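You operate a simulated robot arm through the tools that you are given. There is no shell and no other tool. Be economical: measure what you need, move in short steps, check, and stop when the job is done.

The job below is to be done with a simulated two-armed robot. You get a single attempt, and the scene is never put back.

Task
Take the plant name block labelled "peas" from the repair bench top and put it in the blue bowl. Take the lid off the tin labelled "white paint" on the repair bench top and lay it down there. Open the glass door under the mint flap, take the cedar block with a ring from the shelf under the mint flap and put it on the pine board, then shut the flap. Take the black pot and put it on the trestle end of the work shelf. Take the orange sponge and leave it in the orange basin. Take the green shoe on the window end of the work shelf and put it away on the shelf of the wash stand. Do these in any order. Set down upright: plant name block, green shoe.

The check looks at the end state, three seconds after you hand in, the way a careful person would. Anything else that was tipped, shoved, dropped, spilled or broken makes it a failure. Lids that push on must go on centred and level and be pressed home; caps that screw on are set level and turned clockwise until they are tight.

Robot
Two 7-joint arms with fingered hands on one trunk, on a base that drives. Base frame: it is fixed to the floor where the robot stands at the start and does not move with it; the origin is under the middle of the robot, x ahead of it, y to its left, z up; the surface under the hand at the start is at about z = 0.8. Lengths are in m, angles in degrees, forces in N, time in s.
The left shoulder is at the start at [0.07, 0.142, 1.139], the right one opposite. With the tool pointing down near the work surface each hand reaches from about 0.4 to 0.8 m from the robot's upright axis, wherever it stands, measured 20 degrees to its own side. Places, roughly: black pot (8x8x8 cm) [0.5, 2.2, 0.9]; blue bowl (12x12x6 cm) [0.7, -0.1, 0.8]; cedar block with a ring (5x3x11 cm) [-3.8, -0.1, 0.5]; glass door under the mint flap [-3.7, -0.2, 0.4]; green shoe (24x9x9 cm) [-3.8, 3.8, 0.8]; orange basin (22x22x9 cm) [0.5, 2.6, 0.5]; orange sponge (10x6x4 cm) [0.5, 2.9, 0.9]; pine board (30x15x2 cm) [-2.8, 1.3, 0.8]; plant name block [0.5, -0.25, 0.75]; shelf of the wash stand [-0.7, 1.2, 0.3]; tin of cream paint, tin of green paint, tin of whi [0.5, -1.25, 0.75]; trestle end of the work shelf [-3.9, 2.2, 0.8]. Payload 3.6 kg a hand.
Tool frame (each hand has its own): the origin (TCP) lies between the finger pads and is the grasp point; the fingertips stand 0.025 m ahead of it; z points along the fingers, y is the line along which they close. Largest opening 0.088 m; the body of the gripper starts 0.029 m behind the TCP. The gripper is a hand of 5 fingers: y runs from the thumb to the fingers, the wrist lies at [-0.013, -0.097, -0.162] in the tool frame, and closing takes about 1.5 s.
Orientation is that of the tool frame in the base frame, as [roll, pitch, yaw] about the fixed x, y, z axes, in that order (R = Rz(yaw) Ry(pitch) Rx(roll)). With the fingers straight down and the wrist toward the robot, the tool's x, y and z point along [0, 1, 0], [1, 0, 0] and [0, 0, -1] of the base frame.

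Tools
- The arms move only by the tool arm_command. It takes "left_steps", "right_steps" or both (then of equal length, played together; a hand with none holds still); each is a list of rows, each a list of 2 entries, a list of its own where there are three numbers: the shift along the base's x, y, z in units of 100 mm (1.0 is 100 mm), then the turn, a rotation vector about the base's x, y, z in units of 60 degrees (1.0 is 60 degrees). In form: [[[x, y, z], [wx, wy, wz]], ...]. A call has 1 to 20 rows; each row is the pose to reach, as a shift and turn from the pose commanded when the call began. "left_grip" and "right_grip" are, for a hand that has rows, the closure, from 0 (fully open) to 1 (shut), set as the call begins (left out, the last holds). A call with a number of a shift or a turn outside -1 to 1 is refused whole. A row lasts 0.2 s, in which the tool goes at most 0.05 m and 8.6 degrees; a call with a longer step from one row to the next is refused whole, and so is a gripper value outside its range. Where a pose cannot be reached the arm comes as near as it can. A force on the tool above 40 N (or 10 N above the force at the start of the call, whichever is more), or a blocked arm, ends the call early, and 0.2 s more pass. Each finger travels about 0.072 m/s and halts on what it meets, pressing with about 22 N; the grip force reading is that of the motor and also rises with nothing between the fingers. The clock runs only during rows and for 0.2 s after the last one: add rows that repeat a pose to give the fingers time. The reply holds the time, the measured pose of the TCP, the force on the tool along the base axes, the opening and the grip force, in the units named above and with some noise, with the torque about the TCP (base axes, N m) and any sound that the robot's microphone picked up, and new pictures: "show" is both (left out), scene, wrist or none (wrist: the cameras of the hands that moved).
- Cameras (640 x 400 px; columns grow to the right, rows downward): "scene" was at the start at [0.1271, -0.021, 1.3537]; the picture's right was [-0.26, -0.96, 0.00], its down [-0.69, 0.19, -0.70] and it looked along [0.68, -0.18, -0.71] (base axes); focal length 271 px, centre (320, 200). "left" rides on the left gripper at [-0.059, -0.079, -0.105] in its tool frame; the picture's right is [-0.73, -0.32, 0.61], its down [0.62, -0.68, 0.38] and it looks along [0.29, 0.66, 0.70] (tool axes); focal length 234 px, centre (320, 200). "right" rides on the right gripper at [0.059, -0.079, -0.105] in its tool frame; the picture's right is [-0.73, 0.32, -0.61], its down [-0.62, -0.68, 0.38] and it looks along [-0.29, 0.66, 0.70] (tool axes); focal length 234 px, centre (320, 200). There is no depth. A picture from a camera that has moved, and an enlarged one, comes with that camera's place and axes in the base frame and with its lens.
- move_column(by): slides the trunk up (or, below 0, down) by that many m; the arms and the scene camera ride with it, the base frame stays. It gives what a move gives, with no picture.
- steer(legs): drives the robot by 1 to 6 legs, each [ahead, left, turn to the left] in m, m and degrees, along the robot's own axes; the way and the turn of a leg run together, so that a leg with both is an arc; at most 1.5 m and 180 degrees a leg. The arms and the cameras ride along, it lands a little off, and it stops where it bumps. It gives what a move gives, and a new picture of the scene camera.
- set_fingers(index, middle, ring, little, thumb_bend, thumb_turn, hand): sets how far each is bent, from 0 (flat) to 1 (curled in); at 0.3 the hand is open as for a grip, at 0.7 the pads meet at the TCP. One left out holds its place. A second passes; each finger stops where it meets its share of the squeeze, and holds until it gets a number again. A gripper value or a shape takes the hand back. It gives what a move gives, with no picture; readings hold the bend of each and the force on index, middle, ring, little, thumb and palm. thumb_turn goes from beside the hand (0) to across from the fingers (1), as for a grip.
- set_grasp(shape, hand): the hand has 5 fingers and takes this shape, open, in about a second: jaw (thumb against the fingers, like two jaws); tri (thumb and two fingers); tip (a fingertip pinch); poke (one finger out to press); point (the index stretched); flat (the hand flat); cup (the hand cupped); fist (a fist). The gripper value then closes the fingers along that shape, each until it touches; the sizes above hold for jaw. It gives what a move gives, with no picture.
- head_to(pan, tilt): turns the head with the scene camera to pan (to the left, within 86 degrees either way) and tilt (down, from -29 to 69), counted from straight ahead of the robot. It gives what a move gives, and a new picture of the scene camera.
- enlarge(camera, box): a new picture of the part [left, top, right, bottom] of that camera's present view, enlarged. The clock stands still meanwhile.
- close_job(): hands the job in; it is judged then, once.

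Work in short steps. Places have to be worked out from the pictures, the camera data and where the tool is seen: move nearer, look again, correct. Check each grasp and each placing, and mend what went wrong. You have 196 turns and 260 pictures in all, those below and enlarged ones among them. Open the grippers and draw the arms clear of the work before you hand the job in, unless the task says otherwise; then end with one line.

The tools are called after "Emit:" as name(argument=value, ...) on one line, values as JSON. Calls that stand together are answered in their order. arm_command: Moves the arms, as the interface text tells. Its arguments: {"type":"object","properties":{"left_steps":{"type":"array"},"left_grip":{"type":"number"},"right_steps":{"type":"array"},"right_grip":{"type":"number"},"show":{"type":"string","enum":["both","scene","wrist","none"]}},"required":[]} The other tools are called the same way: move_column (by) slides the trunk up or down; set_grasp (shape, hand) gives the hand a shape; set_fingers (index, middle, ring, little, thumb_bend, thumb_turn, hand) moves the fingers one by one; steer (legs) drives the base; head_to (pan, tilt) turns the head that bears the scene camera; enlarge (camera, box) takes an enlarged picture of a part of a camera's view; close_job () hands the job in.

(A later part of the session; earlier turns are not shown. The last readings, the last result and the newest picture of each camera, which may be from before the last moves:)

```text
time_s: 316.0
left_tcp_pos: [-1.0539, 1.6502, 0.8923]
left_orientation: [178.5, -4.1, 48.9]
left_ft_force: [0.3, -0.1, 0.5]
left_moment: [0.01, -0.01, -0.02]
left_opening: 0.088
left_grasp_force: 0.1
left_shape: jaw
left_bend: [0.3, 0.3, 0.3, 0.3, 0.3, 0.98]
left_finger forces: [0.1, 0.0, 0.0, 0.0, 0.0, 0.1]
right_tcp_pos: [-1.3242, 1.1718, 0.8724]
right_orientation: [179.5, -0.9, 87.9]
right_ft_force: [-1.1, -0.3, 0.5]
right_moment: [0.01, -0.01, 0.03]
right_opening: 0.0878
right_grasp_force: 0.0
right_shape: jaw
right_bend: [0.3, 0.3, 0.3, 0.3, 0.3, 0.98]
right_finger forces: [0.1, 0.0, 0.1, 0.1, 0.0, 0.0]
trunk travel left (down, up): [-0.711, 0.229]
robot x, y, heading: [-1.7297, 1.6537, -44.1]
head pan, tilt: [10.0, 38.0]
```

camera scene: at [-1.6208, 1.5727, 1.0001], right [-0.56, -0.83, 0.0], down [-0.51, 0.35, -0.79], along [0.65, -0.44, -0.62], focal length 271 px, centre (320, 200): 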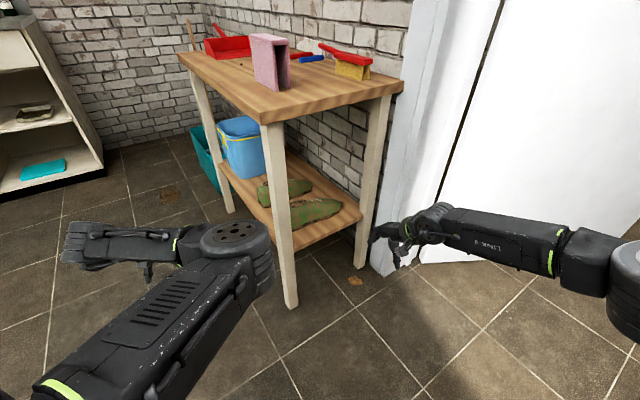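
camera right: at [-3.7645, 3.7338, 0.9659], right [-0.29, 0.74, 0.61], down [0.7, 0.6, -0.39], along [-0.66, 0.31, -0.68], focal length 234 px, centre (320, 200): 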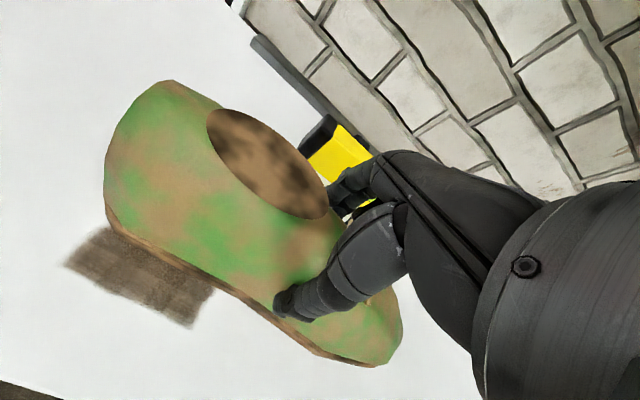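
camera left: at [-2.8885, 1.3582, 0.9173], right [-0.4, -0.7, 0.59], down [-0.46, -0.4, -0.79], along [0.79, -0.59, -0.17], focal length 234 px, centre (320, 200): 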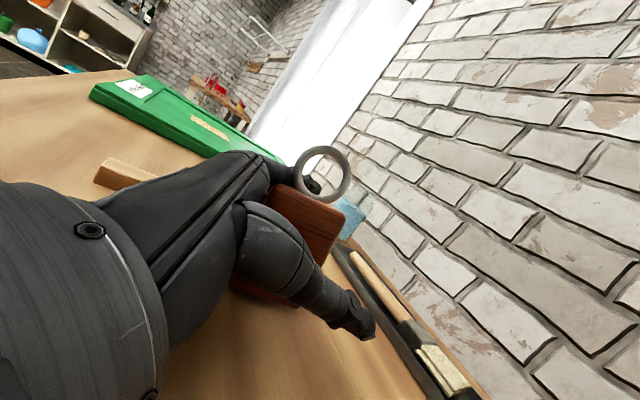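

The shoe is put away. I'll raise the trunk, square the right hand, and drive to the sink unit (facing +x at about [-0.38, 2.5]).

Emit:
move_column(by=0.2)

Emit:
arm_command(right_steps=[[[0, 0, 0], [0, 0, -0.13]], [[0, 0, 0], [0, 0, -0.26]], [[0, 0, 0], [0, 0, -0.39]], [[0, 0, 0], [0, 0, -0.52]], [[0, 0, 0], [0, 0, -0.65]], [[0, 0, 0], [0, 0, -0.7]]], show="none")

Emit:
steer(legs=[[0, 0, 44], [0.7, 0.45, 0], [0.65, 0.4, 0]])

Emit:
head_to(pan=0, tilt=40)

```text
time_s: 318.2
left_tcp_pos: [-1.0538, 1.6503, 1.0931]
left_orientation: [178.5, -4.1, 48.8]
left_ft_force: [-0.1, 0.1, -0.3]
left_moment: [-0.01, 0.01, -0.02]
left_opening: 0.0879
left_grasp_force: 0.1
left_shape: jaw
left_bend: [0.3, 0.3, 0.3, 0.3, 0.3, 0.98]
left_finger forces: [0.1, 0.0, 0.0, 0.0, 0.1, 0.0]
right_tcp_pos: [-1.3228, 1.1718, 1.0728]
right_orientation: [179.4, -0.9, 88.0]
right_ft_force: [-0.1, 0.5, -0.2]
right_moment: [-0.02, -0.02, -0.01]
right_opening: 0.0874
right_grasp_force: 0.0
right_shape: jaw
right_bend: [0.3, 0.3, 0.3, 0.3, 0.3, 0.98]
right_finger forces: [0.1, 0.0, 0.1, 0.1, 0.0, 0.0]
trunk travel left (down, up): [-0.911, 0.029]
robot x, y, heading: [-1.7268, 1.6536, -43.8]
head pan, tilt: [10.0, 38.0]
```

```text
time_s: 319.6
left_tcp_pos: [-1.0536, 1.6508, 1.0921]
left_orientation: [178.4, -4.2, 48.9]
left_ft_force: [0.3, -0.8, 0.1]
left_moment: [0.0, 0.01, 0.01]
left_opening: 0.0879
left_grasp_force: 0.1
left_shape: jaw
left_bend: [0.3, 0.3, 0.3, 0.3, 0.3, 0.98]
left_finger forces: [0.0, 0.1, 0.0, 0.0, 0.0, 0.0]
right_tcp_pos: [-1.3236, 1.171, 1.0727]
right_orientation: [179.4, -0.9, 45.7]
right_ft_force: [-0.2, 1.0, 0.0]
right_moment: [0.04, -0.03, 0.06]
right_opening: 0.0874
right_grasp_force: 0.1
right_shape: jaw
right_bend: [0.3, 0.3, 0.3, 0.3, 0.3, 0.98]
right_finger forces: [0.1, 0.1, 0.0, 0.1, 0.0, 0.0]
trunk travel left (down, up): [-0.911, 0.029]
robot x, y, heading: [-1.7243, 1.6563, -44.0]
head pan, tilt: [10.0, 38.0]
```

```text
time_s: 329.8
left_tcp_pos: [0.1038, 2.9802, 1.0928]
left_orientation: [178.5, -4.0, 93.9]
left_ft_force: [-0.3, 0.3, 0.2]
left_moment: [-0.02, 0.04, 0.01]
left_opening: 0.0884
left_grasp_force: 0.0
left_shape: jaw
left_bend: [0.3, 0.3, 0.3, 0.3, 0.3, 0.98]
left_finger forces: [0.1, 0.1, 0.0, 0.0, 0.1, 0.0]
right_tcp_pos: [0.2527, 2.4521, 1.0709]
right_orientation: [179.3, -0.9, 91.0]
right_ft_force: [-0.6, 1.0, 1.3]
right_moment: [0.01, -0.02, 0.04]
right_opening: 0.0875
right_grasp_force: 0.0
right_shape: jaw
right_bend: [0.3, 0.3, 0.3, 0.3, 0.3, 0.98]
right_finger forces: [0.0, 0.0, 0.0, 0.0, 0.1, 0.1]
trunk travel left (down, up): [-0.911, 0.029]
robot x, y, heading: [-0.373, 2.5067, 0.9]
head pan, tilt: [10.0, 38.0]
camera scene: at [-0.2416, 2.5257, 1.6002], right [0.19, -0.98, 0.0], down [-0.6, -0.11, -0.79], along [0.77, 0.15, -0.62], focal length 271 px, centre (320, 200)
```

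scene: 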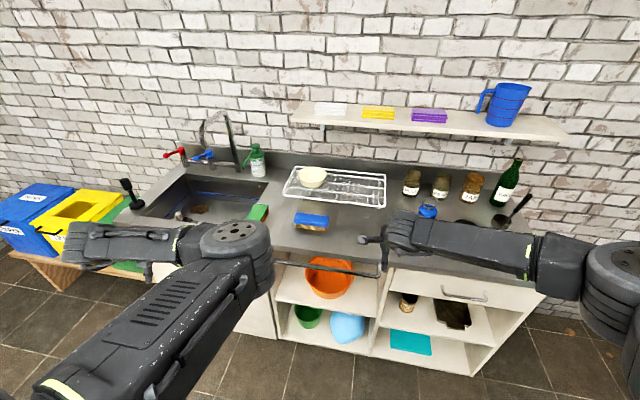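

```text
time_s: 330.5
left_tcp_pos: [0.1053, 2.9809, 1.0925]
left_orientation: [178.4, -4.1, 93.9]
left_ft_force: [0.1, -0.2, 0.1]
left_moment: [-0.02, 0.0, -0.01]
left_opening: 0.0878
left_grasp_force: 0.1
left_shape: jaw
left_bend: [0.3, 0.3, 0.3, 0.3, 0.3, 0.98]
left_finger forces: [0.0, 0.0, 0.0, 0.0, 0.1, 0.0]
right_tcp_pos: [0.2533, 2.4504, 1.0711]
right_orientation: [179.4, -0.8, 90.9]
right_ft_force: [-0.2, -0.3, -0.1]
right_moment: [-0.02, 0.02, 0.02]
right_opening: 0.0876
right_grasp_force: 0.1
right_shape: jaw
right_bend: [0.3, 0.3, 0.3, 0.3, 0.3, 0.98]
right_finger forces: [0.0, 0.0, 0.1, 0.1, 0.0, 0.1]
trunk travel left (down, up): [-0.911, 0.029]
robot x, y, heading: [-0.3729, 2.5095, 0.6]
head pan, tilt: [0.0, 40.0]
camera scene: at [-0.2401, 2.5115, 1.5971], right [0.01, -1.0, 0.0], down [-0.64, -0.01, -0.77], along [0.77, 0.01, -0.64], focal length 271 px, centre (320, 200)
```

scene: 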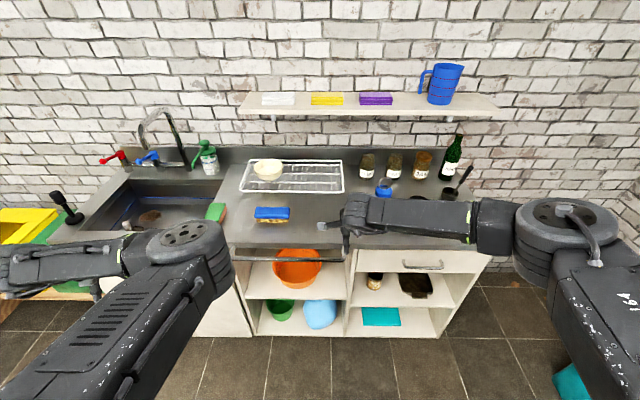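

I'll zoom to identify the sponge and pot on the counter.

Emit:
enlarge(camera="scene", box=[180, 130, 500, 300])

```text
2.00 times, centred on (340, 215) of scene
camera zoom: at [-0.2401, 2.5115, 1.5971], right [0.01, -1.0, 0.0], down [-0.64, -0.01, -0.77], along [0.77, 0.01, -0.64], focal length 542 px, centre (280, 170)
```

zoom: 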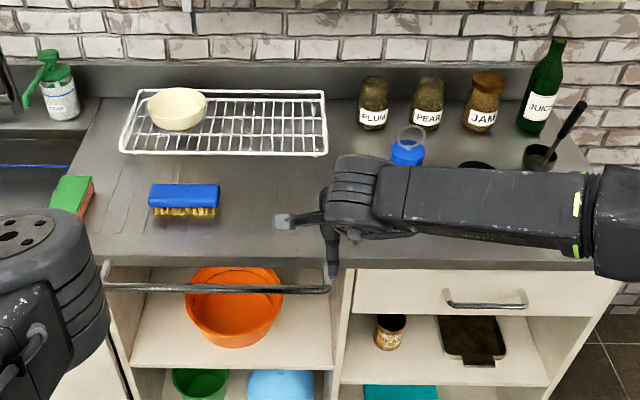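

The orange sponge (green on top) lies at about [0.487, 2.90] with its long side along x, and the basin sits on the shelf below. I'll turn the right hand inward 44° and take heading 46° so it closes across the sponge.

Emit:
arm_command(right_steps=[[[0, 0, 0], [0, 0, 0.13]], [[0, 0, 0], [0, 0, 0.26]], [[0, 0, 0], [0, 0, 0.39]], [[0, 0, 0], [0, 0, 0.52]], [[0, 0, 0], [0, 0, 0.65]], [[0, 0, 0], [0, 0, 0.7]]], show="none")

Emit:
steer(legs=[[0, 0, 45.4], [0.23, -0.287, 0]])

Emit:
enlarge(camera="right", box=[0, 0, 640, 400])

```text
time_s: 331.9
left_tcp_pos: [0.1053, 2.9813, 1.0929]
left_orientation: [178.5, -4.1, 94.0]
left_ft_force: [1.0, -0.1, 0.4]
left_moment: [0.02, 0.0, 0.02]
left_opening: 0.0877
left_grasp_force: 0.0
left_shape: jaw
left_bend: [0.3, 0.3, 0.3, 0.3, 0.3, 0.98]
left_finger forces: [0.1, 0.1, 0.0, 0.0, 0.0, 0.0]
right_tcp_pos: [0.2538, 2.4513, 1.0733]
right_orientation: [179.3, -1.0, 132.9]
right_ft_force: [0.2, 0.0, 1.0]
right_moment: [0.0, 0.01, 0.01]
right_opening: 0.0877
right_grasp_force: 0.0
right_shape: jaw
right_bend: [0.3, 0.3, 0.3, 0.3, 0.3, 0.98]
right_finger forces: [0.1, 0.1, 0.0, 0.1, 0.0, 0.0]
trunk travel left (down, up): [-0.911, 0.029]
robot x, y, heading: [-0.3732, 2.5059, 0.9]
head pan, tilt: [0.0, 40.0]
```

```text
time_s: 336.3
left_tcp_pos: [-0.0088, 3.1468, 1.0928]
left_orientation: [178.5, -4.0, 139.0]
left_ft_force: [-0.1, 0.3, -1.3]
left_moment: [0.02, -0.02, -0.02]
left_opening: 0.0879
left_grasp_force: 0.1
left_shape: jaw
left_bend: [0.3, 0.3, 0.3, 0.3, 0.3, 0.98]
left_finger forces: [0.0, 0.0, 0.0, 0.0, 0.1, 0.0]
right_tcp_pos: [0.4717, 2.8764, 1.074]
right_orientation: [179.4, -0.6, 177.9]
right_ft_force: [0.3, 0.5, 0.5]
right_moment: [0.02, -0.03, 0.01]
right_opening: 0.0875
right_grasp_force: 0.0
right_shape: jaw
right_bend: [0.3, 0.3, 0.3, 0.3, 0.3, 0.98]
right_finger forces: [0.1, 0.0, 0.0, 0.1, 0.0, 0.0]
trunk travel left (down, up): [-0.911, 0.029]
robot x, y, heading: [-0.009, 2.4721, 45.8]
head pan, tilt: [0.0, 40.0]
camera scene: at [0.0794, 2.5713, 1.5972], right [0.72, -0.7, 0.0], down [-0.45, -0.46, -0.77], along [0.53, 0.55, -0.64], focal length 271 px, centre (320, 200)
```

scene: 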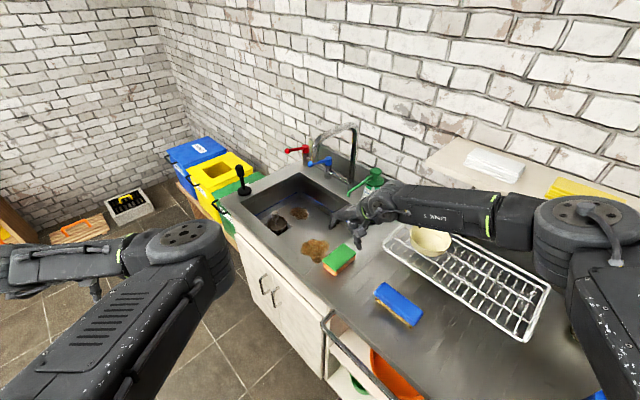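

```text
1.00 times, centred on (320, 200) of right (not enlarged: the box is as wide or as high as the picture)
camera zoom: at [0.4109, 2.7977, 1.178], right [0.74, 0.29, 0.6], down [0.59, -0.7, -0.4], along [0.3, 0.65, -0.69], focal length 234 px, centre (320, 200)
```

zoom: 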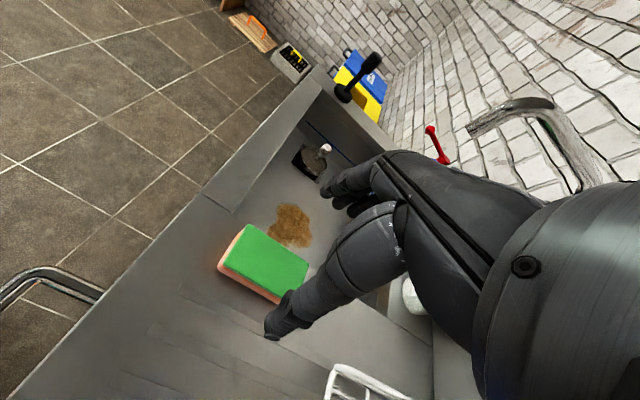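

Triangulated: the sponge is centred at [0.497, 2.92], top z≈0.89, and the hand is aligned. I'll nudge the base and lower the trunk to just above it.

Emit:
steer(legs=[[0.047, 0.013, 0]])

Emit:
move_column(by=-0.15)

Emit:
enlarge(camera="right", box=[0, 0, 640, 400])

```text
time_s: 337.2
left_tcp_pos: [0.0146, 3.1816, 1.0963]
left_orientation: [178.1, -4.2, 139.0]
left_ft_force: [-0.2, -0.1, 1.0]
left_moment: [0.05, 0.0, 0.03]
left_opening: 0.0877
left_grasp_force: 0.1
left_shape: jaw
left_bend: [0.3, 0.3, 0.3, 0.3, 0.3, 0.98]
left_finger forces: [0.0, 0.0, 0.0, 0.0, 0.0, 0.1]
right_tcp_pos: [0.4939, 2.9123, 1.0773]
right_orientation: [179.0, -0.6, 178.0]
right_ft_force: [-0.3, 0.0, 0.6]
right_moment: [0.01, -0.02, -0.05]
right_opening: 0.0876
right_grasp_force: 0.0
right_shape: jaw
right_bend: [0.3, 0.3, 0.3, 0.3, 0.3, 0.98]
right_finger forces: [0.1, 0.0, 0.1, 0.0, 0.0, 0.1]
trunk travel left (down, up): [-0.911, 0.029]
robot x, y, heading: [0.0119, 2.5136, 45.5]
head pan, tilt: [0.0, 40.0]
camera scene: at [0.1002, 2.6036, 1.5981], right [0.72, -0.7, 0.0], down [-0.45, -0.46, -0.77], along [0.54, 0.55, -0.64], focal length 271 px, centre (320, 200)
```

scene: 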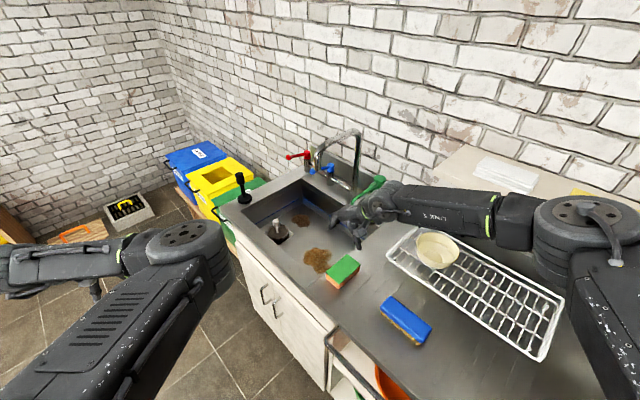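

```text
time_s: 339.0
left_tcp_pos: [0.0166, 3.1872, 0.9428]
left_orientation: [178.6, -4.1, 138.9]
left_ft_force: [0.7, 0.4, 0.3]
left_moment: [0.02, 0.03, 0.03]
left_opening: 0.0879
left_grasp_force: 0.0
left_shape: jaw
left_bend: [0.3, 0.3, 0.3, 0.3, 0.3, 0.98]
left_finger forces: [0.1, 0.0, 0.1, 0.0, 0.0, 0.0]
right_tcp_pos: [0.4957, 2.9187, 0.924]
right_orientation: [179.3, -0.7, 177.9]
right_ft_force: [0.5, -0.6, -0.7]
right_moment: [0.0, 0.01, 0.03]
right_opening: 0.0874
right_grasp_force: 0.1
right_shape: jaw
right_bend: [0.3, 0.3, 0.3, 0.3, 0.3, 0.98]
right_finger forces: [0.0, 0.1, 0.0, 0.0, 0.1, 0.0]
trunk travel left (down, up): [-0.761, 0.179]
robot x, y, heading: [0.0111, 2.5179, 45.9]
head pan, tilt: [0.0, 40.0]
```

```text
1.00 times, centred on (320, 200) of right (not enlarged: the box is as wide or as high as the picture)
camera zoom: at [0.4357, 2.8393, 1.0276], right [0.75, 0.29, 0.6], down [0.59, -0.7, -0.4], along [0.3, 0.65, -0.69], focal length 234 px, centre (320, 200)
```

zoom: 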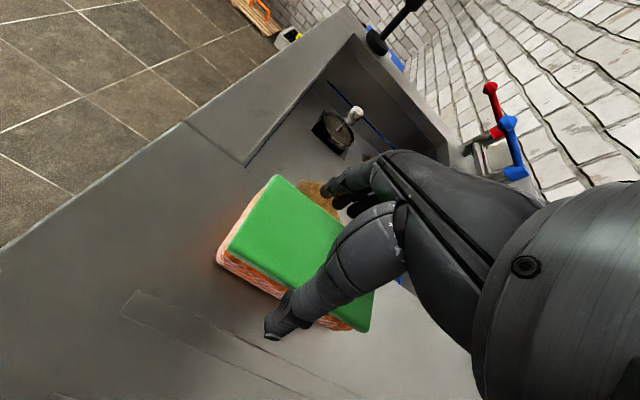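

Centred exactly over the sponge. Lowering 4 cm and closing.

Emit:
move_column(by=-0.04)

Emit:
arm_command(right_steps=[[[0, 0, 0], [0, 0, 0]], [[0, 0, 0], [0, 0, 0]], [[0, 0, 0], [0, 0, 0]], [[0, 0, 0], [0, 0, 0]], [[0, 0, 0], [0, 0, 0]], [[0, 0, 0], [0, 0, 0]], [[0, 0, 0], [0, 0, 0]]], right_grip=1, show="none")

Emit:
move_column(by=0.12)

Emit:
enlarge(camera="right", box=[0, 0, 640, 400])

```text
time_s: 339.6
left_tcp_pos: [0.0141, 3.1878, 0.9097]
left_orientation: [178.4, -4.1, 139.0]
left_ft_force: [0.1, -0.5, -0.2]
left_moment: [0.03, 0.0, 0.02]
left_opening: 0.088
left_grasp_force: 0.1
left_shape: jaw
left_bend: [0.3, 0.3, 0.3, 0.3, 0.3, 0.98]
left_finger forces: [0.1, 0.1, 0.0, 0.2, 0.1, 0.0]
right_tcp_pos: [0.4951, 2.9239, 0.8995]
right_orientation: [178.2, -0.7, 177.9]
right_ft_force: [-0.1, 2.0, 14.6]
right_moment: [-0.79, 0.04, -0.05]
right_opening: 0.0876
right_grasp_force: 0.0
right_shape: jaw
right_bend: [0.3, 0.3, 0.3, 0.3, 0.22, 0.98]
right_finger forces: [0.1, 0.0, 0.0, 0.0, 14.4, 0.1]
trunk travel left (down, up): [-0.729, 0.211]
robot x, y, heading: [0.0144, 2.5185, 46.0]
head pan, tilt: [0.0, 40.0]
stopped: the force on the tool passed its limit at 50 N (the readings are from after the stop); the commanded pose is now the measured one
```

```text
time_s: 340.9
left_tcp_pos: [0.0145, 3.1845, 0.9131]
left_orientation: [178.3, -4.2, 138.9]
left_ft_force: [0.3, -0.4, -0.3]
left_moment: [-0.04, 0.01, -0.01]
left_opening: 0.0878
left_grasp_force: 0.1
left_shape: jaw
left_bend: [0.3, 0.3, 0.3, 0.3, 0.3, 0.98]
left_finger forces: [0.0, 0.0, 0.1, 0.0, 0.0, 0.0]
right_tcp_pos: [0.4957, 2.923, 0.906]
right_orientation: [177.6, -0.6, 177.8]
right_ft_force: [-0.5, -4.0, 32.6]
right_moment: [-1.59, 0.1, 0.01]
right_opening: 0.0631
right_grasp_force: 22.4
right_shape: jaw
right_bend: [0.73, 0.43, 0.4, 0.44, 0.36, 0.99]
right_finger forces: [6.8, 1.1, 0.0, 0.1, 39.9, 0.0]
trunk travel left (down, up): [-0.729, 0.211]
robot x, y, heading: [0.0107, 2.513, 45.9]
head pan, tilt: [0.0, 40.0]
stopped in row 6 (right hand): the force on the tool passed its limit at 41 N (the readings are from after the stop); the commanded pose is now the measured one
```

```text
time_s: 342.4
left_tcp_pos: [0.016, 3.1877, 1.031]
left_orientation: [178.6, -4.0, 139.0]
left_ft_force: [-0.9, 0.7, -0.8]
left_moment: [0.03, 0.03, -0.02]
left_opening: 0.0878
left_grasp_force: 0.0
left_shape: jaw
left_bend: [0.3, 0.3, 0.3, 0.3, 0.3, 0.98]
left_finger forces: [0.0, 0.0, 0.0, 0.0, 0.1, 0.0]
right_tcp_pos: [0.4973, 2.9245, 1.0195]
right_orientation: [178.2, -0.8, 177.9]
right_ft_force: [-0.2, 0.4, -1.7]
right_moment: [-0.03, 0.02, 0.0]
right_opening: 0.0644
right_grasp_force: 21.9
right_shape: jaw
right_bend: [0.73, 0.41, 0.4, 0.43, 0.41, 0.98]
right_finger forces: [11.3, 3.0, 1.7, 1.3, 17.2, 0.0]
trunk travel left (down, up): [-0.849, 0.091]
robot x, y, heading: [0.0142, 2.5124, 45.9]
head pan, tilt: [0.0, 40.0]
```

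```text
1.00 times, centred on (320, 200) of right (not enlarged: the box is as wide or as high as the picture)
camera zoom: at [0.4368, 2.8436, 1.1222], right [0.75, 0.28, 0.61], down [0.59, -0.69, -0.41], along [0.31, 0.67, -0.68], focal length 234 px, centre (320, 200)
```

zoom: 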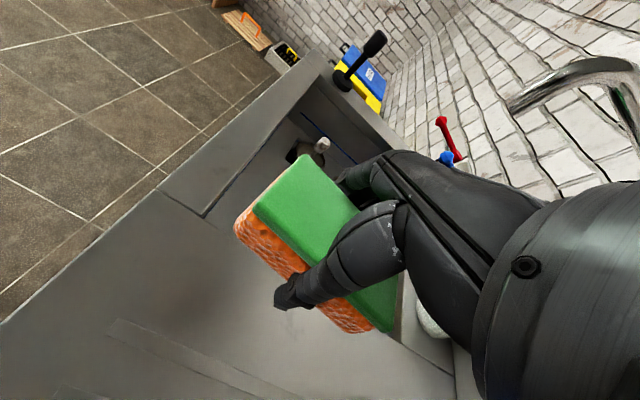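

The sponge is held. I'll back off, square up to heading 0, return the wrist to straight, and lower in front of the basin shelf.

Emit:
steer(legs=[[-0.228, 0.452, 0], [0, 0, -45.9]])

Emit:
arm_command(right_steps=[[[0, 0, 0], [0, 0, -0.13]], [[0, 0, 0], [0, 0, -0.26]], [[0, 0, 0], [0, 0, -0.39]], [[0, 0, 0], [0, 0, -0.52]], [[0, 0, 0], [0, 0, -0.65]], [[0, 0, 0], [0, 0, -0.73]]], show="none")

Emit:
move_column(by=-0.34)

Emit:
head_to(pan=0, tilt=35)

```text
time_s: 347.5
left_tcp_pos: [0.0106, 3.1339, 1.031]
left_orientation: [178.6, -4.0, 93.2]
left_ft_force: [-0.3, -0.3, 0.1]
left_moment: [0.02, 0.0, 0.0]
left_opening: 0.0878
left_grasp_force: 0.1
left_shape: jaw
left_bend: [0.3, 0.3, 0.3, 0.3, 0.3, 0.98]
left_finger forces: [0.0, 0.0, 0.0, 0.0, 0.0, 0.0]
right_tcp_pos: [0.1574, 2.6062, 1.0201]
right_orientation: [178.2, -0.8, 132.1]
right_ft_force: [0.3, -0.1, 0.2]
right_moment: [0.01, -0.01, 0.01]
right_opening: 0.0646
right_grasp_force: 21.5
right_shape: jaw
right_bend: [0.73, 0.41, 0.4, 0.43, 0.41, 0.98]
right_finger forces: [11.1, 2.9, 1.5, 1.2, 17.0, 0.1]
trunk travel left (down, up): [-0.849, 0.091]
robot x, y, heading: [-0.4764, 2.6701, 0.1]
head pan, tilt: [0.0, 40.0]
camera scene: at [-0.3396, 2.6697, 1.5351], right [0.0, -1.0, 0.0], down [-0.64, 0.0, -0.77], along [0.77, 0.0, -0.64], focal length 271 px, centre (320, 200)
```

scene: 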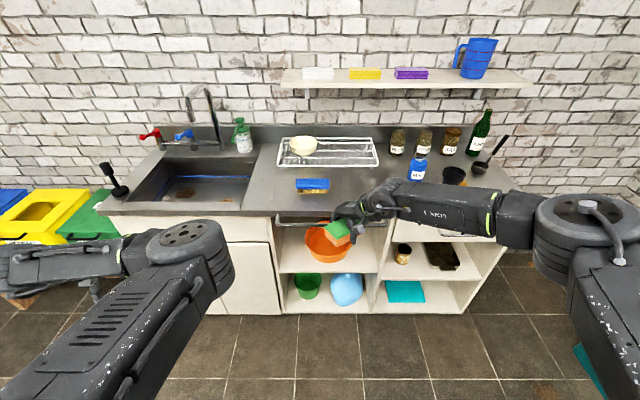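

```text
time_s: 348.9
left_tcp_pos: [0.0116, 3.1344, 1.0312]
left_orientation: [178.5, -4.1, 93.3]
left_ft_force: [0.2, 0.0, 0.9]
left_moment: [-0.03, 0.02, 0.0]
left_opening: 0.0879
left_grasp_force: 0.0
left_shape: jaw
left_bend: [0.3, 0.3, 0.3, 0.3, 0.3, 0.98]
left_finger forces: [0.0, 0.0, 0.1, 0.0, 0.0, 0.0]
right_tcp_pos: [0.1581, 2.6055, 1.0192]
right_orientation: [178.2, -0.8, 88.3]
right_ft_force: [0.0, -0.1, -0.3]
right_moment: [0.02, -0.06, 0.06]
right_opening: 0.0649
right_grasp_force: 20.8
right_shape: jaw
right_bend: [0.3, 0.41, 0.4, 0.43, 0.41, 0.98]
right_finger forces: [11.1, 2.9, 1.7, 1.2, 16.9, 0.1]
trunk travel left (down, up): [-0.849, 0.091]
robot x, y, heading: [-0.4737, 2.671, 0.3]
head pan, tilt: [0.0, 40.0]
```

```text
time_s: 352.2
left_tcp_pos: [0.0105, 3.1339, 0.6909]
left_orientation: [178.5, -4.1, 93.2]
left_ft_force: [-0.4, -0.2, -0.1]
left_moment: [-0.02, 0.0, -0.01]
left_opening: 0.0879
left_grasp_force: 0.2
left_shape: jaw
left_bend: [0.3, 0.3, 0.3, 0.3, 0.3, 0.98]
left_finger forces: [0.0, 0.1, 0.1, 0.1, 0.0, 0.0]
right_tcp_pos: [0.157, 2.606, 0.6787]
right_orientation: [178.1, -0.8, 88.4]
right_ft_force: [0.4, 0.2, -0.3]
right_moment: [-0.02, -0.01, 0.0]
right_opening: 0.0648
right_grasp_force: 22.9
right_shape: jaw
right_bend: [0.3, 0.41, 0.4, 0.43, 0.41, 0.98]
right_finger forces: [11.1, 2.8, 1.6, 1.0, 16.8, 0.1]
trunk travel left (down, up): [-0.509, 0.431]
robot x, y, heading: [-0.4747, 2.6671, -0.0]
head pan, tilt: [0.0, 40.0]
```

```text
time_s: 352.9
left_tcp_pos: [0.0107, 3.1349, 0.691]
left_orientation: [178.6, -4.1, 93.2]
left_ft_force: [-0.3, 1.0, -0.4]
left_moment: [0.0, 0.0, 0.0]
left_opening: 0.0879
left_grasp_force: 0.0
left_shape: jaw
left_bend: [0.3, 0.3, 0.3, 0.3, 0.3, 0.98]
left_finger forces: [0.1, 0.1, 0.0, 0.0, 0.1, 0.1]
right_tcp_pos: [0.1571, 2.6068, 0.6788]
right_orientation: [178.2, -0.8, 88.3]
right_ft_force: [0.3, -0.7, -0.5]
right_moment: [-0.02, 0.0, -0.02]
right_opening: 0.0648
right_grasp_force: 22.2
right_shape: jaw
right_bend: [0.3, 0.41, 0.4, 0.43, 0.41, 0.98]
right_finger forces: [11.1, 2.9, 1.5, 1.2, 16.9, 0.0]
trunk travel left (down, up): [-0.509, 0.431]
robot x, y, heading: [-0.475, 2.6698, 0.1]
head pan, tilt: [0.0, 35.0]
camera scene: at [-0.3367, 2.6693, 1.2026], right [0.0, -1.0, 0.0], down [-0.57, 0.0, -0.82], along [0.82, 0.0, -0.57], focal length 271 px, centre (320, 200)
```

scene: 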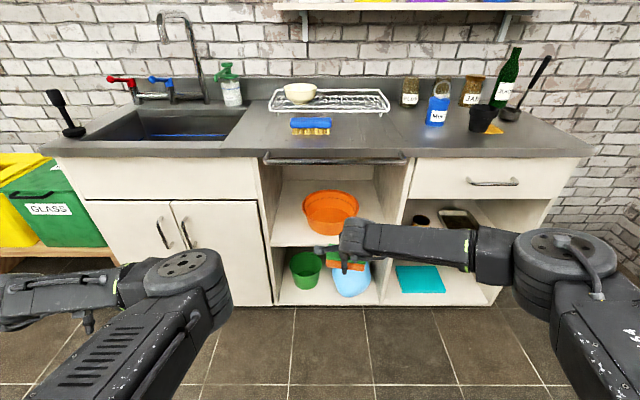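

The basin's centre is at about [0.50, 2.63] with its rim at z≈0.61, and a rail overhangs at z≈0.87. I'll tilt the right hand 40° forward so the wrist stays below the rail, and pull the left hand back.

Emit:
arm_command(right_steps=[[[0, 0.05, 0.05], [0, -0.13, 0]], [[0, 0.1, 0.1], [0, -0.26, 0]], [[0, 0.15, 0.15], [0, -0.39, 0]], [[0, 0.2, 0.2], [0, -0.52, 0]], [[0, 0.25, 0.25], [0, -0.64, 0]]], left_steps=[[[-0.2, 0, 0], [0, 0, 0]], [[-0.4, 0, 0], [0, 0, 0]], [[-0.6, 0, 0], [0, 0, 0]], [[-0.8, 0, 0], [0, 0, 0]], [[-1.0, 0, 0], [0, 0, 0]]], show="none")

Emit:
steer(legs=[[0.12, 0, 0]])

```text
time_s: 354.1
left_tcp_pos: [-0.0918, 3.1352, 0.6904]
left_orientation: [178.6, -4.0, 93.1]
left_ft_force: [-0.3, -1.4, -0.1]
left_moment: [-0.03, 0.02, -0.01]
left_opening: 0.0881
left_grasp_force: 0.0
left_shape: jaw
left_bend: [0.3, 0.3, 0.3, 0.3, 0.3, 0.98]
left_finger forces: [0.1, 0.0, 0.0, 0.1, 0.1, 0.0]
right_tcp_pos: [0.1576, 2.6506, 0.7165]
right_orientation: [140.3, -1.5, 88.7]
right_ft_force: [-0.3, -0.1, -0.1]
right_moment: [-0.02, 0.0, -0.03]
right_opening: 0.0649
right_grasp_force: 22.1
right_shape: jaw
right_bend: [0.3, 0.41, 0.4, 0.43, 0.41, 0.98]
right_finger forces: [10.8, 2.8, 1.6, 0.9, 16.3, 0.0]
right hand out of reach, approached as far as the arm can: row 5
trunk travel left (down, up): [-0.509, 0.431]
robot x, y, heading: [-0.4711, 2.6671, 0.2]
head pan, tilt: [0.0, 35.0]
```

```text
time_s: 355.3
left_tcp_pos: [0.03, 3.1366, 0.6896]
left_orientation: [178.5, -4.0, 93.3]
left_ft_force: [0.0, 0.7, 0.1]
left_moment: [-0.04, 0.02, 0.02]
left_opening: 0.088
left_grasp_force: 0.0
left_shape: jaw
left_bend: [0.3, 0.3, 0.3, 0.3, 0.3, 0.98]
left_finger forces: [0.0, 0.0, 0.1, 0.1, 0.1, 0.0]
right_tcp_pos: [0.2791, 2.6508, 0.7145]
right_orientation: [140.4, -1.4, 88.6]
right_ft_force: [0.7, 0.4, -0.6]
right_moment: [-0.04, 0.03, -0.02]
right_opening: 0.0647
right_grasp_force: 22.2
right_shape: jaw
right_bend: [0.3, 0.41, 0.4, 0.43, 0.41, 0.98]
right_finger forces: [10.9, 2.7, 1.6, 1.0, 16.5, 0.0]
trunk travel left (down, up): [-0.509, 0.431]
robot x, y, heading: [-0.3528, 2.6684, 0.0]
head pan, tilt: [0.0, 35.0]
camera scene: at [-0.2155, 2.6698, 1.2025], right [0.0, -1.0, 0.0], down [-0.57, 0.0, -0.82], along [0.82, 0.0, -0.57], focal length 271 px, centre (320, 200)
```

scene: 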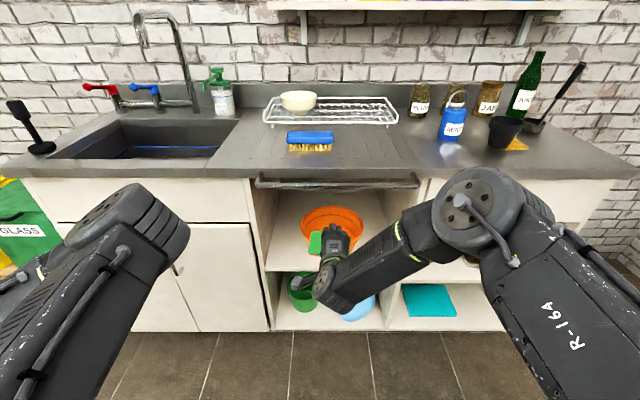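

The elbow stays above and behind the counter front. I'll advance another 9 cm and check with the wrist camera.

Emit:
steer(legs=[[0.09, -0.01, 0]])

Emit:
enlarge(camera="right", box=[0, 0, 640, 400])

```text
time_s: 356.4
left_tcp_pos: [0.1215, 3.1267, 0.6899]
left_orientation: [178.5, -4.2, 93.3]
left_ft_force: [0.3, -0.3, -0.3]
left_moment: [-0.01, 0.03, 0.0]
left_opening: 0.0877
left_grasp_force: 0.1
left_shape: jaw
left_bend: [0.3, 0.3, 0.3, 0.3, 0.3, 0.98]
left_finger forces: [0.0, 0.1, 0.0, 0.0, 0.0, 0.0]
right_tcp_pos: [0.369, 2.6407, 0.7146]
right_orientation: [140.4, -1.4, 88.6]
right_ft_force: [-0.4, -0.1, -0.5]
right_moment: [0.0, -0.01, 0.02]
right_opening: 0.0646
right_grasp_force: 22.5
right_shape: jaw
right_bend: [0.3, 0.41, 0.4, 0.43, 0.41, 0.98]
right_finger forces: [10.8, 2.8, 1.6, 1.1, 16.4, 0.1]
trunk travel left (down, up): [-0.509, 0.431]
robot x, y, heading: [-0.2579, 2.6573, -0.0]
head pan, tilt: [0.0, 35.0]
camera scene: at [-0.1241, 2.6599, 1.2025], right [0.0, -1.0, 0.0], down [-0.57, 0.0, -0.82], along [0.82, 0.0, -0.57], focal length 271 px, centre (320, 200)
```

scene: 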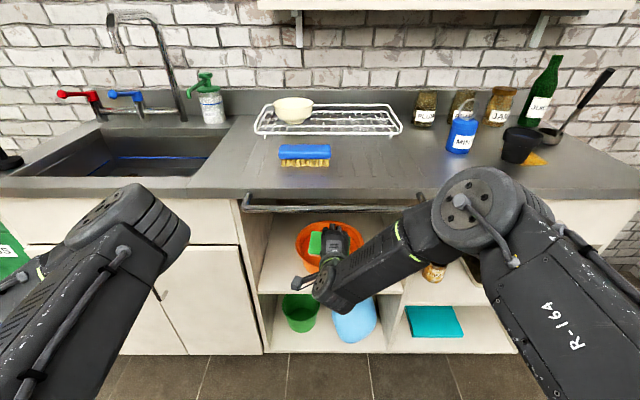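

```text
1.00 times, centred on (320, 200) of right (not enlarged: the box is as wide or as high as the picture)
camera zoom: at [0.2427, 2.7013, 0.7468], right [-0.16, -0.74, 0.66], down [-0.3, -0.6, -0.75], along [0.94, -0.31, -0.12], focal length 234 px, centre (320, 200)
```

zoom: 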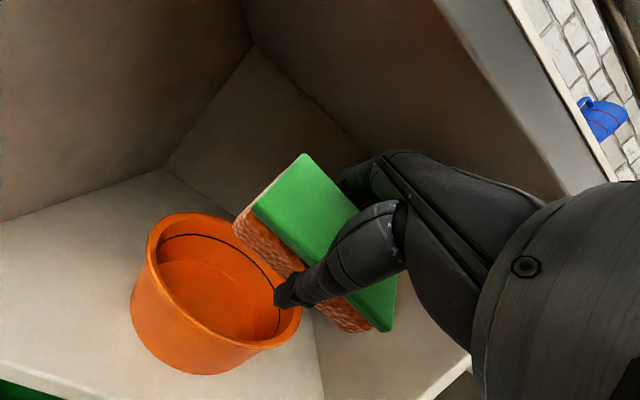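

The basin is directly ahead and below. Another 8 cm forward, then lower 5 cm.

Emit:
steer(legs=[[0.085, 0.0, 0]])

Emit:
move_column(by=-0.05)

Emit:
enlarge(camera="right", box=[0, 0, 640, 400])

```text
time_s: 357.5
left_tcp_pos: [0.205, 3.1272, 0.69]
left_orientation: [178.5, -4.1, 93.4]
left_ft_force: [0.6, 0.2, 0.1]
left_moment: [0.01, 0.03, 0.02]
left_opening: 0.0879
left_grasp_force: 0.0
left_shape: jaw
left_bend: [0.3, 0.3, 0.3, 0.3, 0.3, 0.98]
left_finger forces: [0.0, 0.0, 0.1, 0.0, 0.0, 0.1]
right_tcp_pos: [0.4528, 2.6409, 0.7166]
right_orientation: [140.3, -1.4, 88.5]
right_ft_force: [0.7, 0.3, -0.5]
right_moment: [-0.01, -0.04, 0.0]
right_opening: 0.0644
right_grasp_force: 22.1
right_shape: jaw
right_bend: [0.3, 0.41, 0.4, 0.43, 0.41, 0.98]
right_finger forces: [10.8, 2.7, 1.6, 1.0, 16.4, 0.0]
trunk travel left (down, up): [-0.509, 0.431]
robot x, y, heading: [-0.1796, 2.658, 0.3]
head pan, tilt: [0.0, 35.0]
camera scene: at [-0.0403, 2.6603, 1.2025], right [0.0, -1.0, 0.0], down [-0.57, 0.0, -0.82], along [0.82, 0.0, -0.57], focal length 271 px, centre (320, 200)
```

scene: 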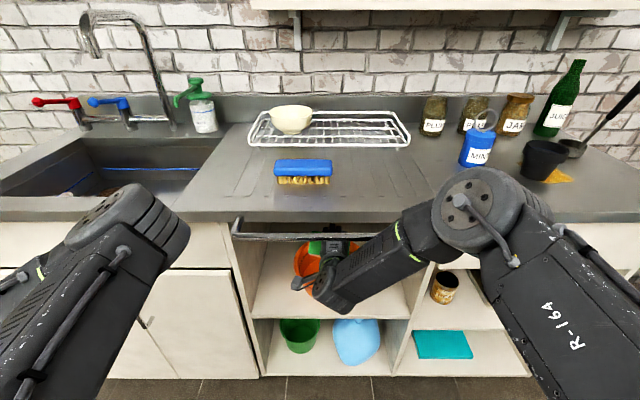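

```text
time_s: 358.4
left_tcp_pos: [0.2028, 3.1265, 0.6413]
left_orientation: [178.4, -4.2, 93.3]
left_ft_force: [-0.4, 0.4, -0.1]
left_moment: [0.01, 0.0, -0.02]
left_opening: 0.0878
left_grasp_force: 0.1
left_shape: jaw
left_bend: [0.3, 0.3, 0.3, 0.3, 0.3, 0.98]
left_finger forces: [0.0, 0.1, 0.0, 0.1, 0.0, 0.1]
right_tcp_pos: [0.4521, 2.6426, 0.6658]
right_orientation: [140.2, -1.3, 88.5]
right_ft_force: [-0.3, -0.6, -0.3]
right_moment: [-0.02, 0.0, -0.01]
right_opening: 0.0647
right_grasp_force: 22.4
right_shape: jaw
right_bend: [0.3, 0.41, 0.4, 0.43, 0.41, 0.98]
right_finger forces: [10.8, 2.8, 1.6, 1.0, 16.5, 0.1]
trunk travel left (down, up): [-0.459, 0.481]
robot x, y, heading: [-0.1807, 2.6599, 0.3]
head pan, tilt: [0.0, 35.0]
```

```text
1.00 times, centred on (320, 200) of right (not enlarged: the box is as wide or as high as the picture)
camera zoom: at [0.3256, 2.7017, 0.6974], right [-0.16, -0.74, 0.66], down [-0.29, -0.6, -0.75], along [0.94, -0.31, -0.12], focal length 234 px, centre (320, 200)
```

zoom: 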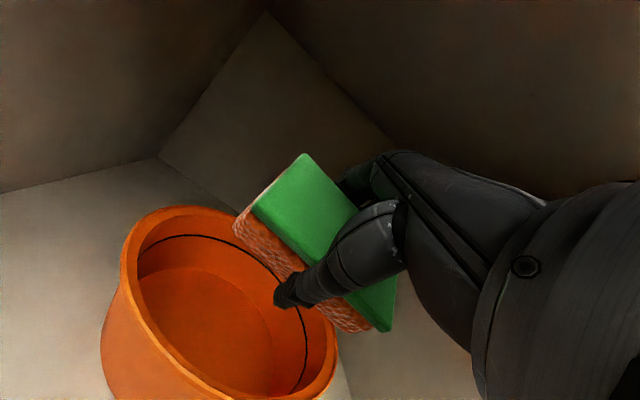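

The point below the hand falls at the middle of the basin. I'll lower 4 cm more and release.

Emit:
move_column(by=-0.04)

Emit:
arm_command(right_steps=[[[0, 0, 0], [0, 0, 0]], [[0, 0, 0], [0, 0, 0]], [[0, 0, 0], [0, 0, 0]], [[0, 0, 0], [0, 0, 0]], [[0, 0, 0], [0, 0, 0]]], right_grip=0, show="wrist")

```text
time_s: 359.2
left_tcp_pos: [0.2036, 3.1265, 0.6004]
left_orientation: [178.5, -4.0, 93.4]
left_ft_force: [-0.2, -0.1, -0.5]
left_moment: [-0.03, 0.05, -0.04]
left_opening: 0.0876
left_grasp_force: 0.1
left_shape: jaw
left_bend: [0.3, 0.3, 0.3, 0.3, 0.3, 0.98]
left_finger forces: [0.1, 0.0, 0.0, 0.1, 0.1, 0.2]
right_tcp_pos: [0.4516, 2.6412, 0.6266]
right_orientation: [140.3, -1.4, 88.5]
right_ft_force: [-0.8, 0.0, 0.5]
right_moment: [0.02, 0.01, 0.0]
right_opening: 0.0648
right_grasp_force: 22.4
right_shape: jaw
right_bend: [0.3, 0.41, 0.4, 0.43, 0.41, 0.98]
right_finger forces: [10.8, 2.9, 1.6, 1.1, 16.5, 0.0]
trunk travel left (down, up): [-0.419, 0.521]
robot x, y, heading: [-0.1795, 2.6598, 0.0]
head pan, tilt: [0.0, 35.0]
```

```text
time_s: 360.4
left_tcp_pos: [0.2039, 3.1258, 0.6002]
left_orientation: [178.5, -4.1, 93.3]
left_ft_force: [0.0, 0.4, -0.3]
left_moment: [-0.02, -0.01, -0.04]
left_opening: 0.088
left_grasp_force: 0.1
left_shape: jaw
left_bend: [0.3, 0.3, 0.3, 0.3, 0.3, 0.98]
left_finger forces: [0.1, 0.0, 0.0, 0.0, 0.0, 0.0]
right_tcp_pos: [0.4535, 2.6416, 0.6247]
right_orientation: [140.2, -1.4, 88.5]
right_ft_force: [-0.1, 0.4, -0.6]
right_moment: [0.01, 0.01, -0.02]
right_opening: 0.0874
right_grasp_force: 0.2
right_shape: jaw
right_bend: [0.3, 0.3, 0.3, 0.3, 0.3, 0.98]
right_finger forces: [0.1, 0.1, 0.0, 0.1, 0.0, 0.1]
trunk travel left (down, up): [-0.419, 0.521]
robot x, y, heading: [-0.1786, 2.6606, 0.2]
head pan, tilt: [0.0, 35.0]
camera right: at [0.3257, 2.7018, 0.6573], right [-0.16, -0.74, 0.66], down [-0.29, -0.6, -0.75], along [0.94, -0.31, -0.12], focal length 234 px, centre (320, 200)
```

right: 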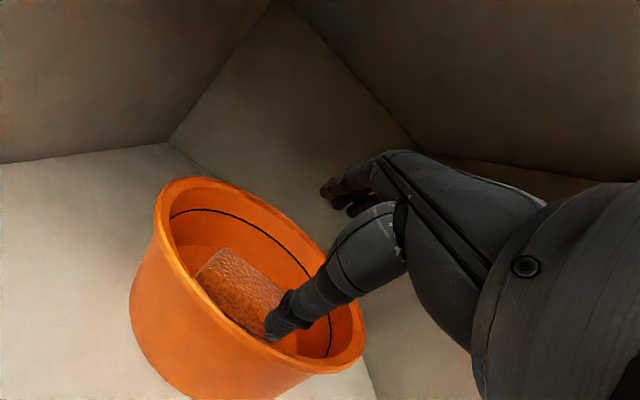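

The sponge lies in the basin. I'll lift out, back away, and raise.

Emit:
move_column(by=0.09)

Emit:
steer(legs=[[-0.33, 0, 0]])

Emit:
enlarge(camera="scene", box=[260, 60, 580, 260])

```text
time_s: 361.7
left_tcp_pos: [0.2041, 3.1268, 0.6904]
left_orientation: [178.6, -4.1, 93.3]
left_ft_force: [-0.4, 0.1, 0.2]
left_moment: [-0.04, 0.0, 0.02]
left_opening: 0.088
left_grasp_force: 0.0
left_shape: jaw
left_bend: [0.3, 0.3, 0.3, 0.3, 0.3, 0.98]
left_finger forces: [0.0, 0.0, 0.1, 0.0, 0.1, 0.1]
right_tcp_pos: [0.453, 2.6416, 0.7139]
right_orientation: [140.3, -1.3, 88.6]
right_ft_force: [0.5, 0.2, -0.3]
right_moment: [-0.02, -0.07, -0.01]
right_opening: 0.0876
right_grasp_force: 0.1
right_shape: jaw
right_bend: [0.3, 0.3, 0.3, 0.3, 0.3, 0.98]
right_finger forces: [0.1, 0.0, 0.0, 0.0, 0.0, 0.1]
trunk travel left (down, up): [-0.509, 0.431]
robot x, y, heading: [-0.1807, 2.6593, 0.3]
head pan, tilt: [0.0, 35.0]
```

```text
time_s: 363.9
left_tcp_pos: [-0.1327, 3.1264, 0.6902]
left_orientation: [178.4, -4.2, 93.3]
left_ft_force: [0.6, -0.2, -0.2]
left_moment: [0.01, -0.02, -0.01]
left_opening: 0.0877
left_grasp_force: 0.0
left_shape: jaw
left_bend: [0.3, 0.3, 0.3, 0.3, 0.3, 0.98]
left_finger forces: [0.1, 0.0, 0.0, 0.0, 0.0, 0.0]
right_tcp_pos: [0.1173, 2.6404, 0.7161]
right_orientation: [140.3, -1.5, 88.7]
right_ft_force: [-1.2, 0.5, -0.4]
right_moment: [0.0, 0.0, 0.0]
right_opening: 0.0878
right_grasp_force: 0.1
right_shape: jaw
right_bend: [0.3, 0.3, 0.3, 0.3, 0.3, 0.98]
right_finger forces: [0.0, 0.0, 0.0, 0.1, 0.1, 0.0]
trunk travel left (down, up): [-0.509, 0.431]
robot x, y, heading: [-0.5143, 2.6587, -0.0]
head pan, tilt: [0.0, 35.0]
camera scene: at [-0.3773, 2.6593, 1.2028], right [0.0, -1.0, 0.0], down [-0.57, 0.0, -0.82], along [0.82, 0.0, -0.57], focal length 271 px, centre (320, 200)
```

scene: 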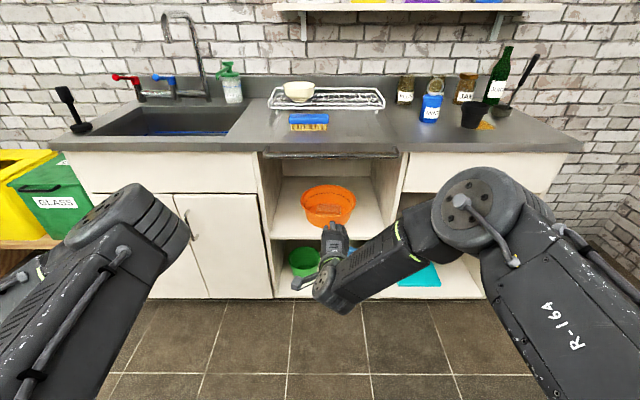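

```text
2.00 times, centred on (420, 160) of scene
camera zoom: at [-0.3773, 2.6593, 1.2028], right [0.0, -1.0, 0.0], down [-0.57, 0.0, -0.82], along [0.82, 0.0, -0.57], focal length 542 px, centre (120, 280)
```

zoom: 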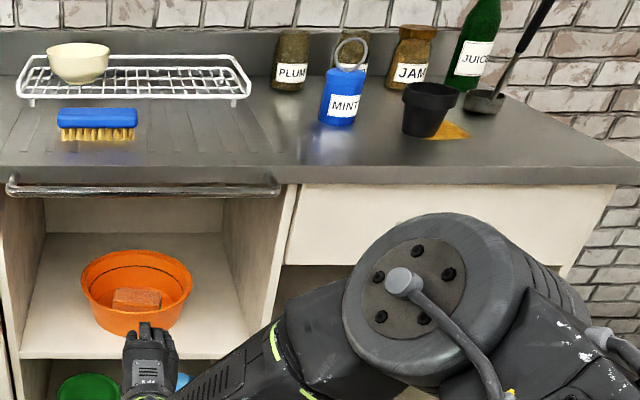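

The sponge is in the basin. Next the tapered black pot at about [0.52, 2.15]: I'll level the right hand, raise, shift over, and open the fingers wider than usual.

Emit:
arm_command(right_steps=[[[0, 0, 0], [0, 0.13, 0]], [[0, 0, 0], [0, 0.26, 0]], [[0, 0, 0], [0, 0.39, 0]], [[0, 0, 0], [0, 0.52, 0]], [[0, 0, 0], [0, 0.655, 0]]], show="none")

Emit:
move_column(by=0.4)

Emit:
steer(legs=[[0, -0.46, 0], [0.32, 0, 0]])

Emit:
set_fingers(hand="right", index=0.15, middle=0.15, ring=0.15, little=0.15, thumb_bend=0.15)

Emit:
enlarge(camera="right", box=[0, 0, 640, 400])

```text
time_s: 365.1
left_tcp_pos: [-0.1314, 3.1252, 0.6897]
left_orientation: [178.6, -4.0, 93.4]
left_ft_force: [-0.3, 0.0, -0.6]
left_moment: [0.03, -0.02, -0.03]
left_opening: 0.088
left_grasp_force: 0.0
left_shape: jaw
left_bend: [0.3, 0.3, 0.3, 0.3, 0.3, 0.98]
left_finger forces: [0.0, 0.0, 0.1, 0.1, 0.0, 0.1]
right_tcp_pos: [0.1171, 2.6412, 0.7161]
right_orientation: [179.7, -0.3, 88.0]
right_ft_force: [-0.5, 0.5, -0.6]
right_moment: [0.01, 0.04, -0.01]
right_opening: 0.0877
right_grasp_force: 0.1
right_shape: jaw
right_bend: [0.3, 0.3, 0.3, 0.3, 0.3, 0.98]
right_finger forces: [0.0, 0.0, 0.0, 0.1, 0.0, 0.0]
trunk travel left (down, up): [-0.509, 0.431]
robot x, y, heading: [-0.514, 2.6575, 0.3]
head pan, tilt: [0.0, 35.0]
```

```text
time_s: 368.9
left_tcp_pos: [-0.1308, 3.1257, 1.0901]
left_orientation: [178.5, -4.1, 93.4]
left_ft_force: [0.0, 0.1, 1.0]
left_moment: [0.03, 0.0, 0.01]
left_opening: 0.088
left_grasp_force: 0.2
left_shape: jaw
left_bend: [0.3, 0.3, 0.3, 0.3, 0.3, 0.98]
left_finger forces: [0.1, 0.0, 0.0, 0.0, 0.1, 0.0]
right_tcp_pos: [0.1176, 2.6416, 1.1165]
right_orientation: [179.6, -0.2, 87.9]
right_ft_force: [-0.7, -0.2, -0.5]
right_moment: [0.02, -0.01, 0.02]
right_opening: 0.0879
right_grasp_force: 0.1
right_shape: jaw
right_bend: [0.3, 0.3, 0.3, 0.3, 0.3, 0.98]
right_finger forces: [0.0, 0.0, 0.0, 0.1, 0.0, 0.0]
trunk travel left (down, up): [-0.909, 0.031]
robot x, y, heading: [-0.5151, 2.6604, 0.1]
head pan, tilt: [0.0, 35.0]
```

```text
time_s: 373.4
left_tcp_pos: [0.1838, 2.6659, 1.0913]
left_orientation: [178.4, -4.1, 93.0]
left_ft_force: [-0.8, -0.1, -0.1]
left_moment: [0.01, 0.0, 0.0]
left_opening: 0.0878
left_grasp_force: 0.0
left_shape: jaw
left_bend: [0.3, 0.3, 0.3, 0.3, 0.3, 0.98]
left_finger forces: [0.0, 0.0, 0.0, 0.0, 0.0, 0.1]
right_tcp_pos: [0.429, 2.1791, 1.1171]
right_orientation: [179.6, -0.2, 87.6]
right_ft_force: [0.1, 0.2, 0.2]
right_moment: [0.0, 0.0, -0.03]
right_opening: 0.0877
right_grasp_force: 0.0
right_shape: jaw
right_bend: [0.3, 0.3, 0.3, 0.3, 0.3, 0.98]
right_finger forces: [0.0, 0.1, 0.1, 0.0, 0.0, 0.1]
trunk travel left (down, up): [-0.909, 0.031]
robot x, y, heading: [-0.1989, 2.2017, -0.1]
head pan, tilt: [0.0, 35.0]
camera scene: at [-0.0652, 2.2009, 1.603], right [0.0, -1.0, 0.0], down [-0.57, 0.0, -0.82], along [0.82, 0.0, -0.57], focal length 271 px, centre (320, 200)
```

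scene: 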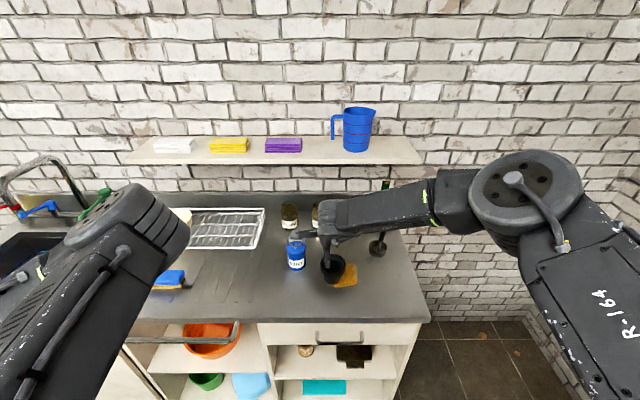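

```text
time_s: 374.4
left_tcp_pos: [0.1852, 2.6674, 1.0906]
left_orientation: [178.4, -4.0, 93.0]
left_ft_force: [0.0, -0.5, -0.2]
left_moment: [0.0, -0.02, 0.0]
left_opening: 0.0879
left_grasp_force: 0.0
left_shape: jaw
left_bend: [0.3, 0.3, 0.3, 0.3, 0.3, 0.98]
left_finger forces: [0.1, 0.1, 0.1, 0.0, 0.0, 0.0]
right_tcp_pos: [0.4326, 2.1789, 1.1168]
right_orientation: [179.5, -0.3, 87.7]
right_ft_force: [-0.2, 0.0, 0.5]
right_moment: [0.03, 0.01, 0.01]
right_opening: 0.1118
right_grasp_force: 0.1
right_shape: fingers
right_bend: [0.15, 0.15, 0.15, 0.15, 0.15, 0.98]
right_finger forces: [0.0, 0.0, 0.1, 0.1, 0.1, 0.1]
trunk travel left (down, up): [-0.909, 0.031]
robot x, y, heading: [-0.201, 2.1997, -0.3]
head pan, tilt: [0.0, 35.0]
```

```text
1.00 times, centred on (320, 200) of right (not enlarged: the box is as wide or as high as the picture)
camera zoom: at [0.3543, 2.2402, 1.2203], right [0.29, -0.74, 0.61], down [-0.7, -0.59, -0.39], along [0.65, -0.31, -0.69], focal length 234 px, centre (320, 200)
```

zoom: 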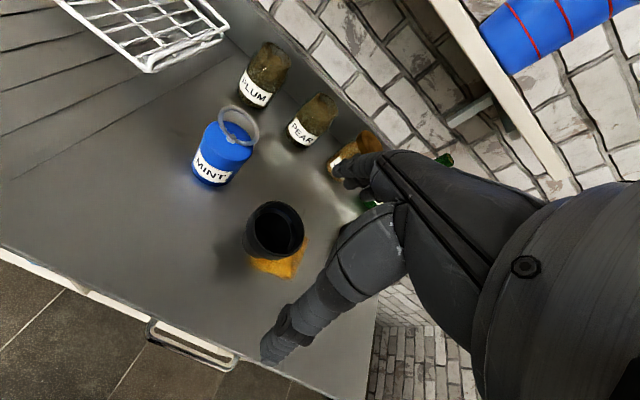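

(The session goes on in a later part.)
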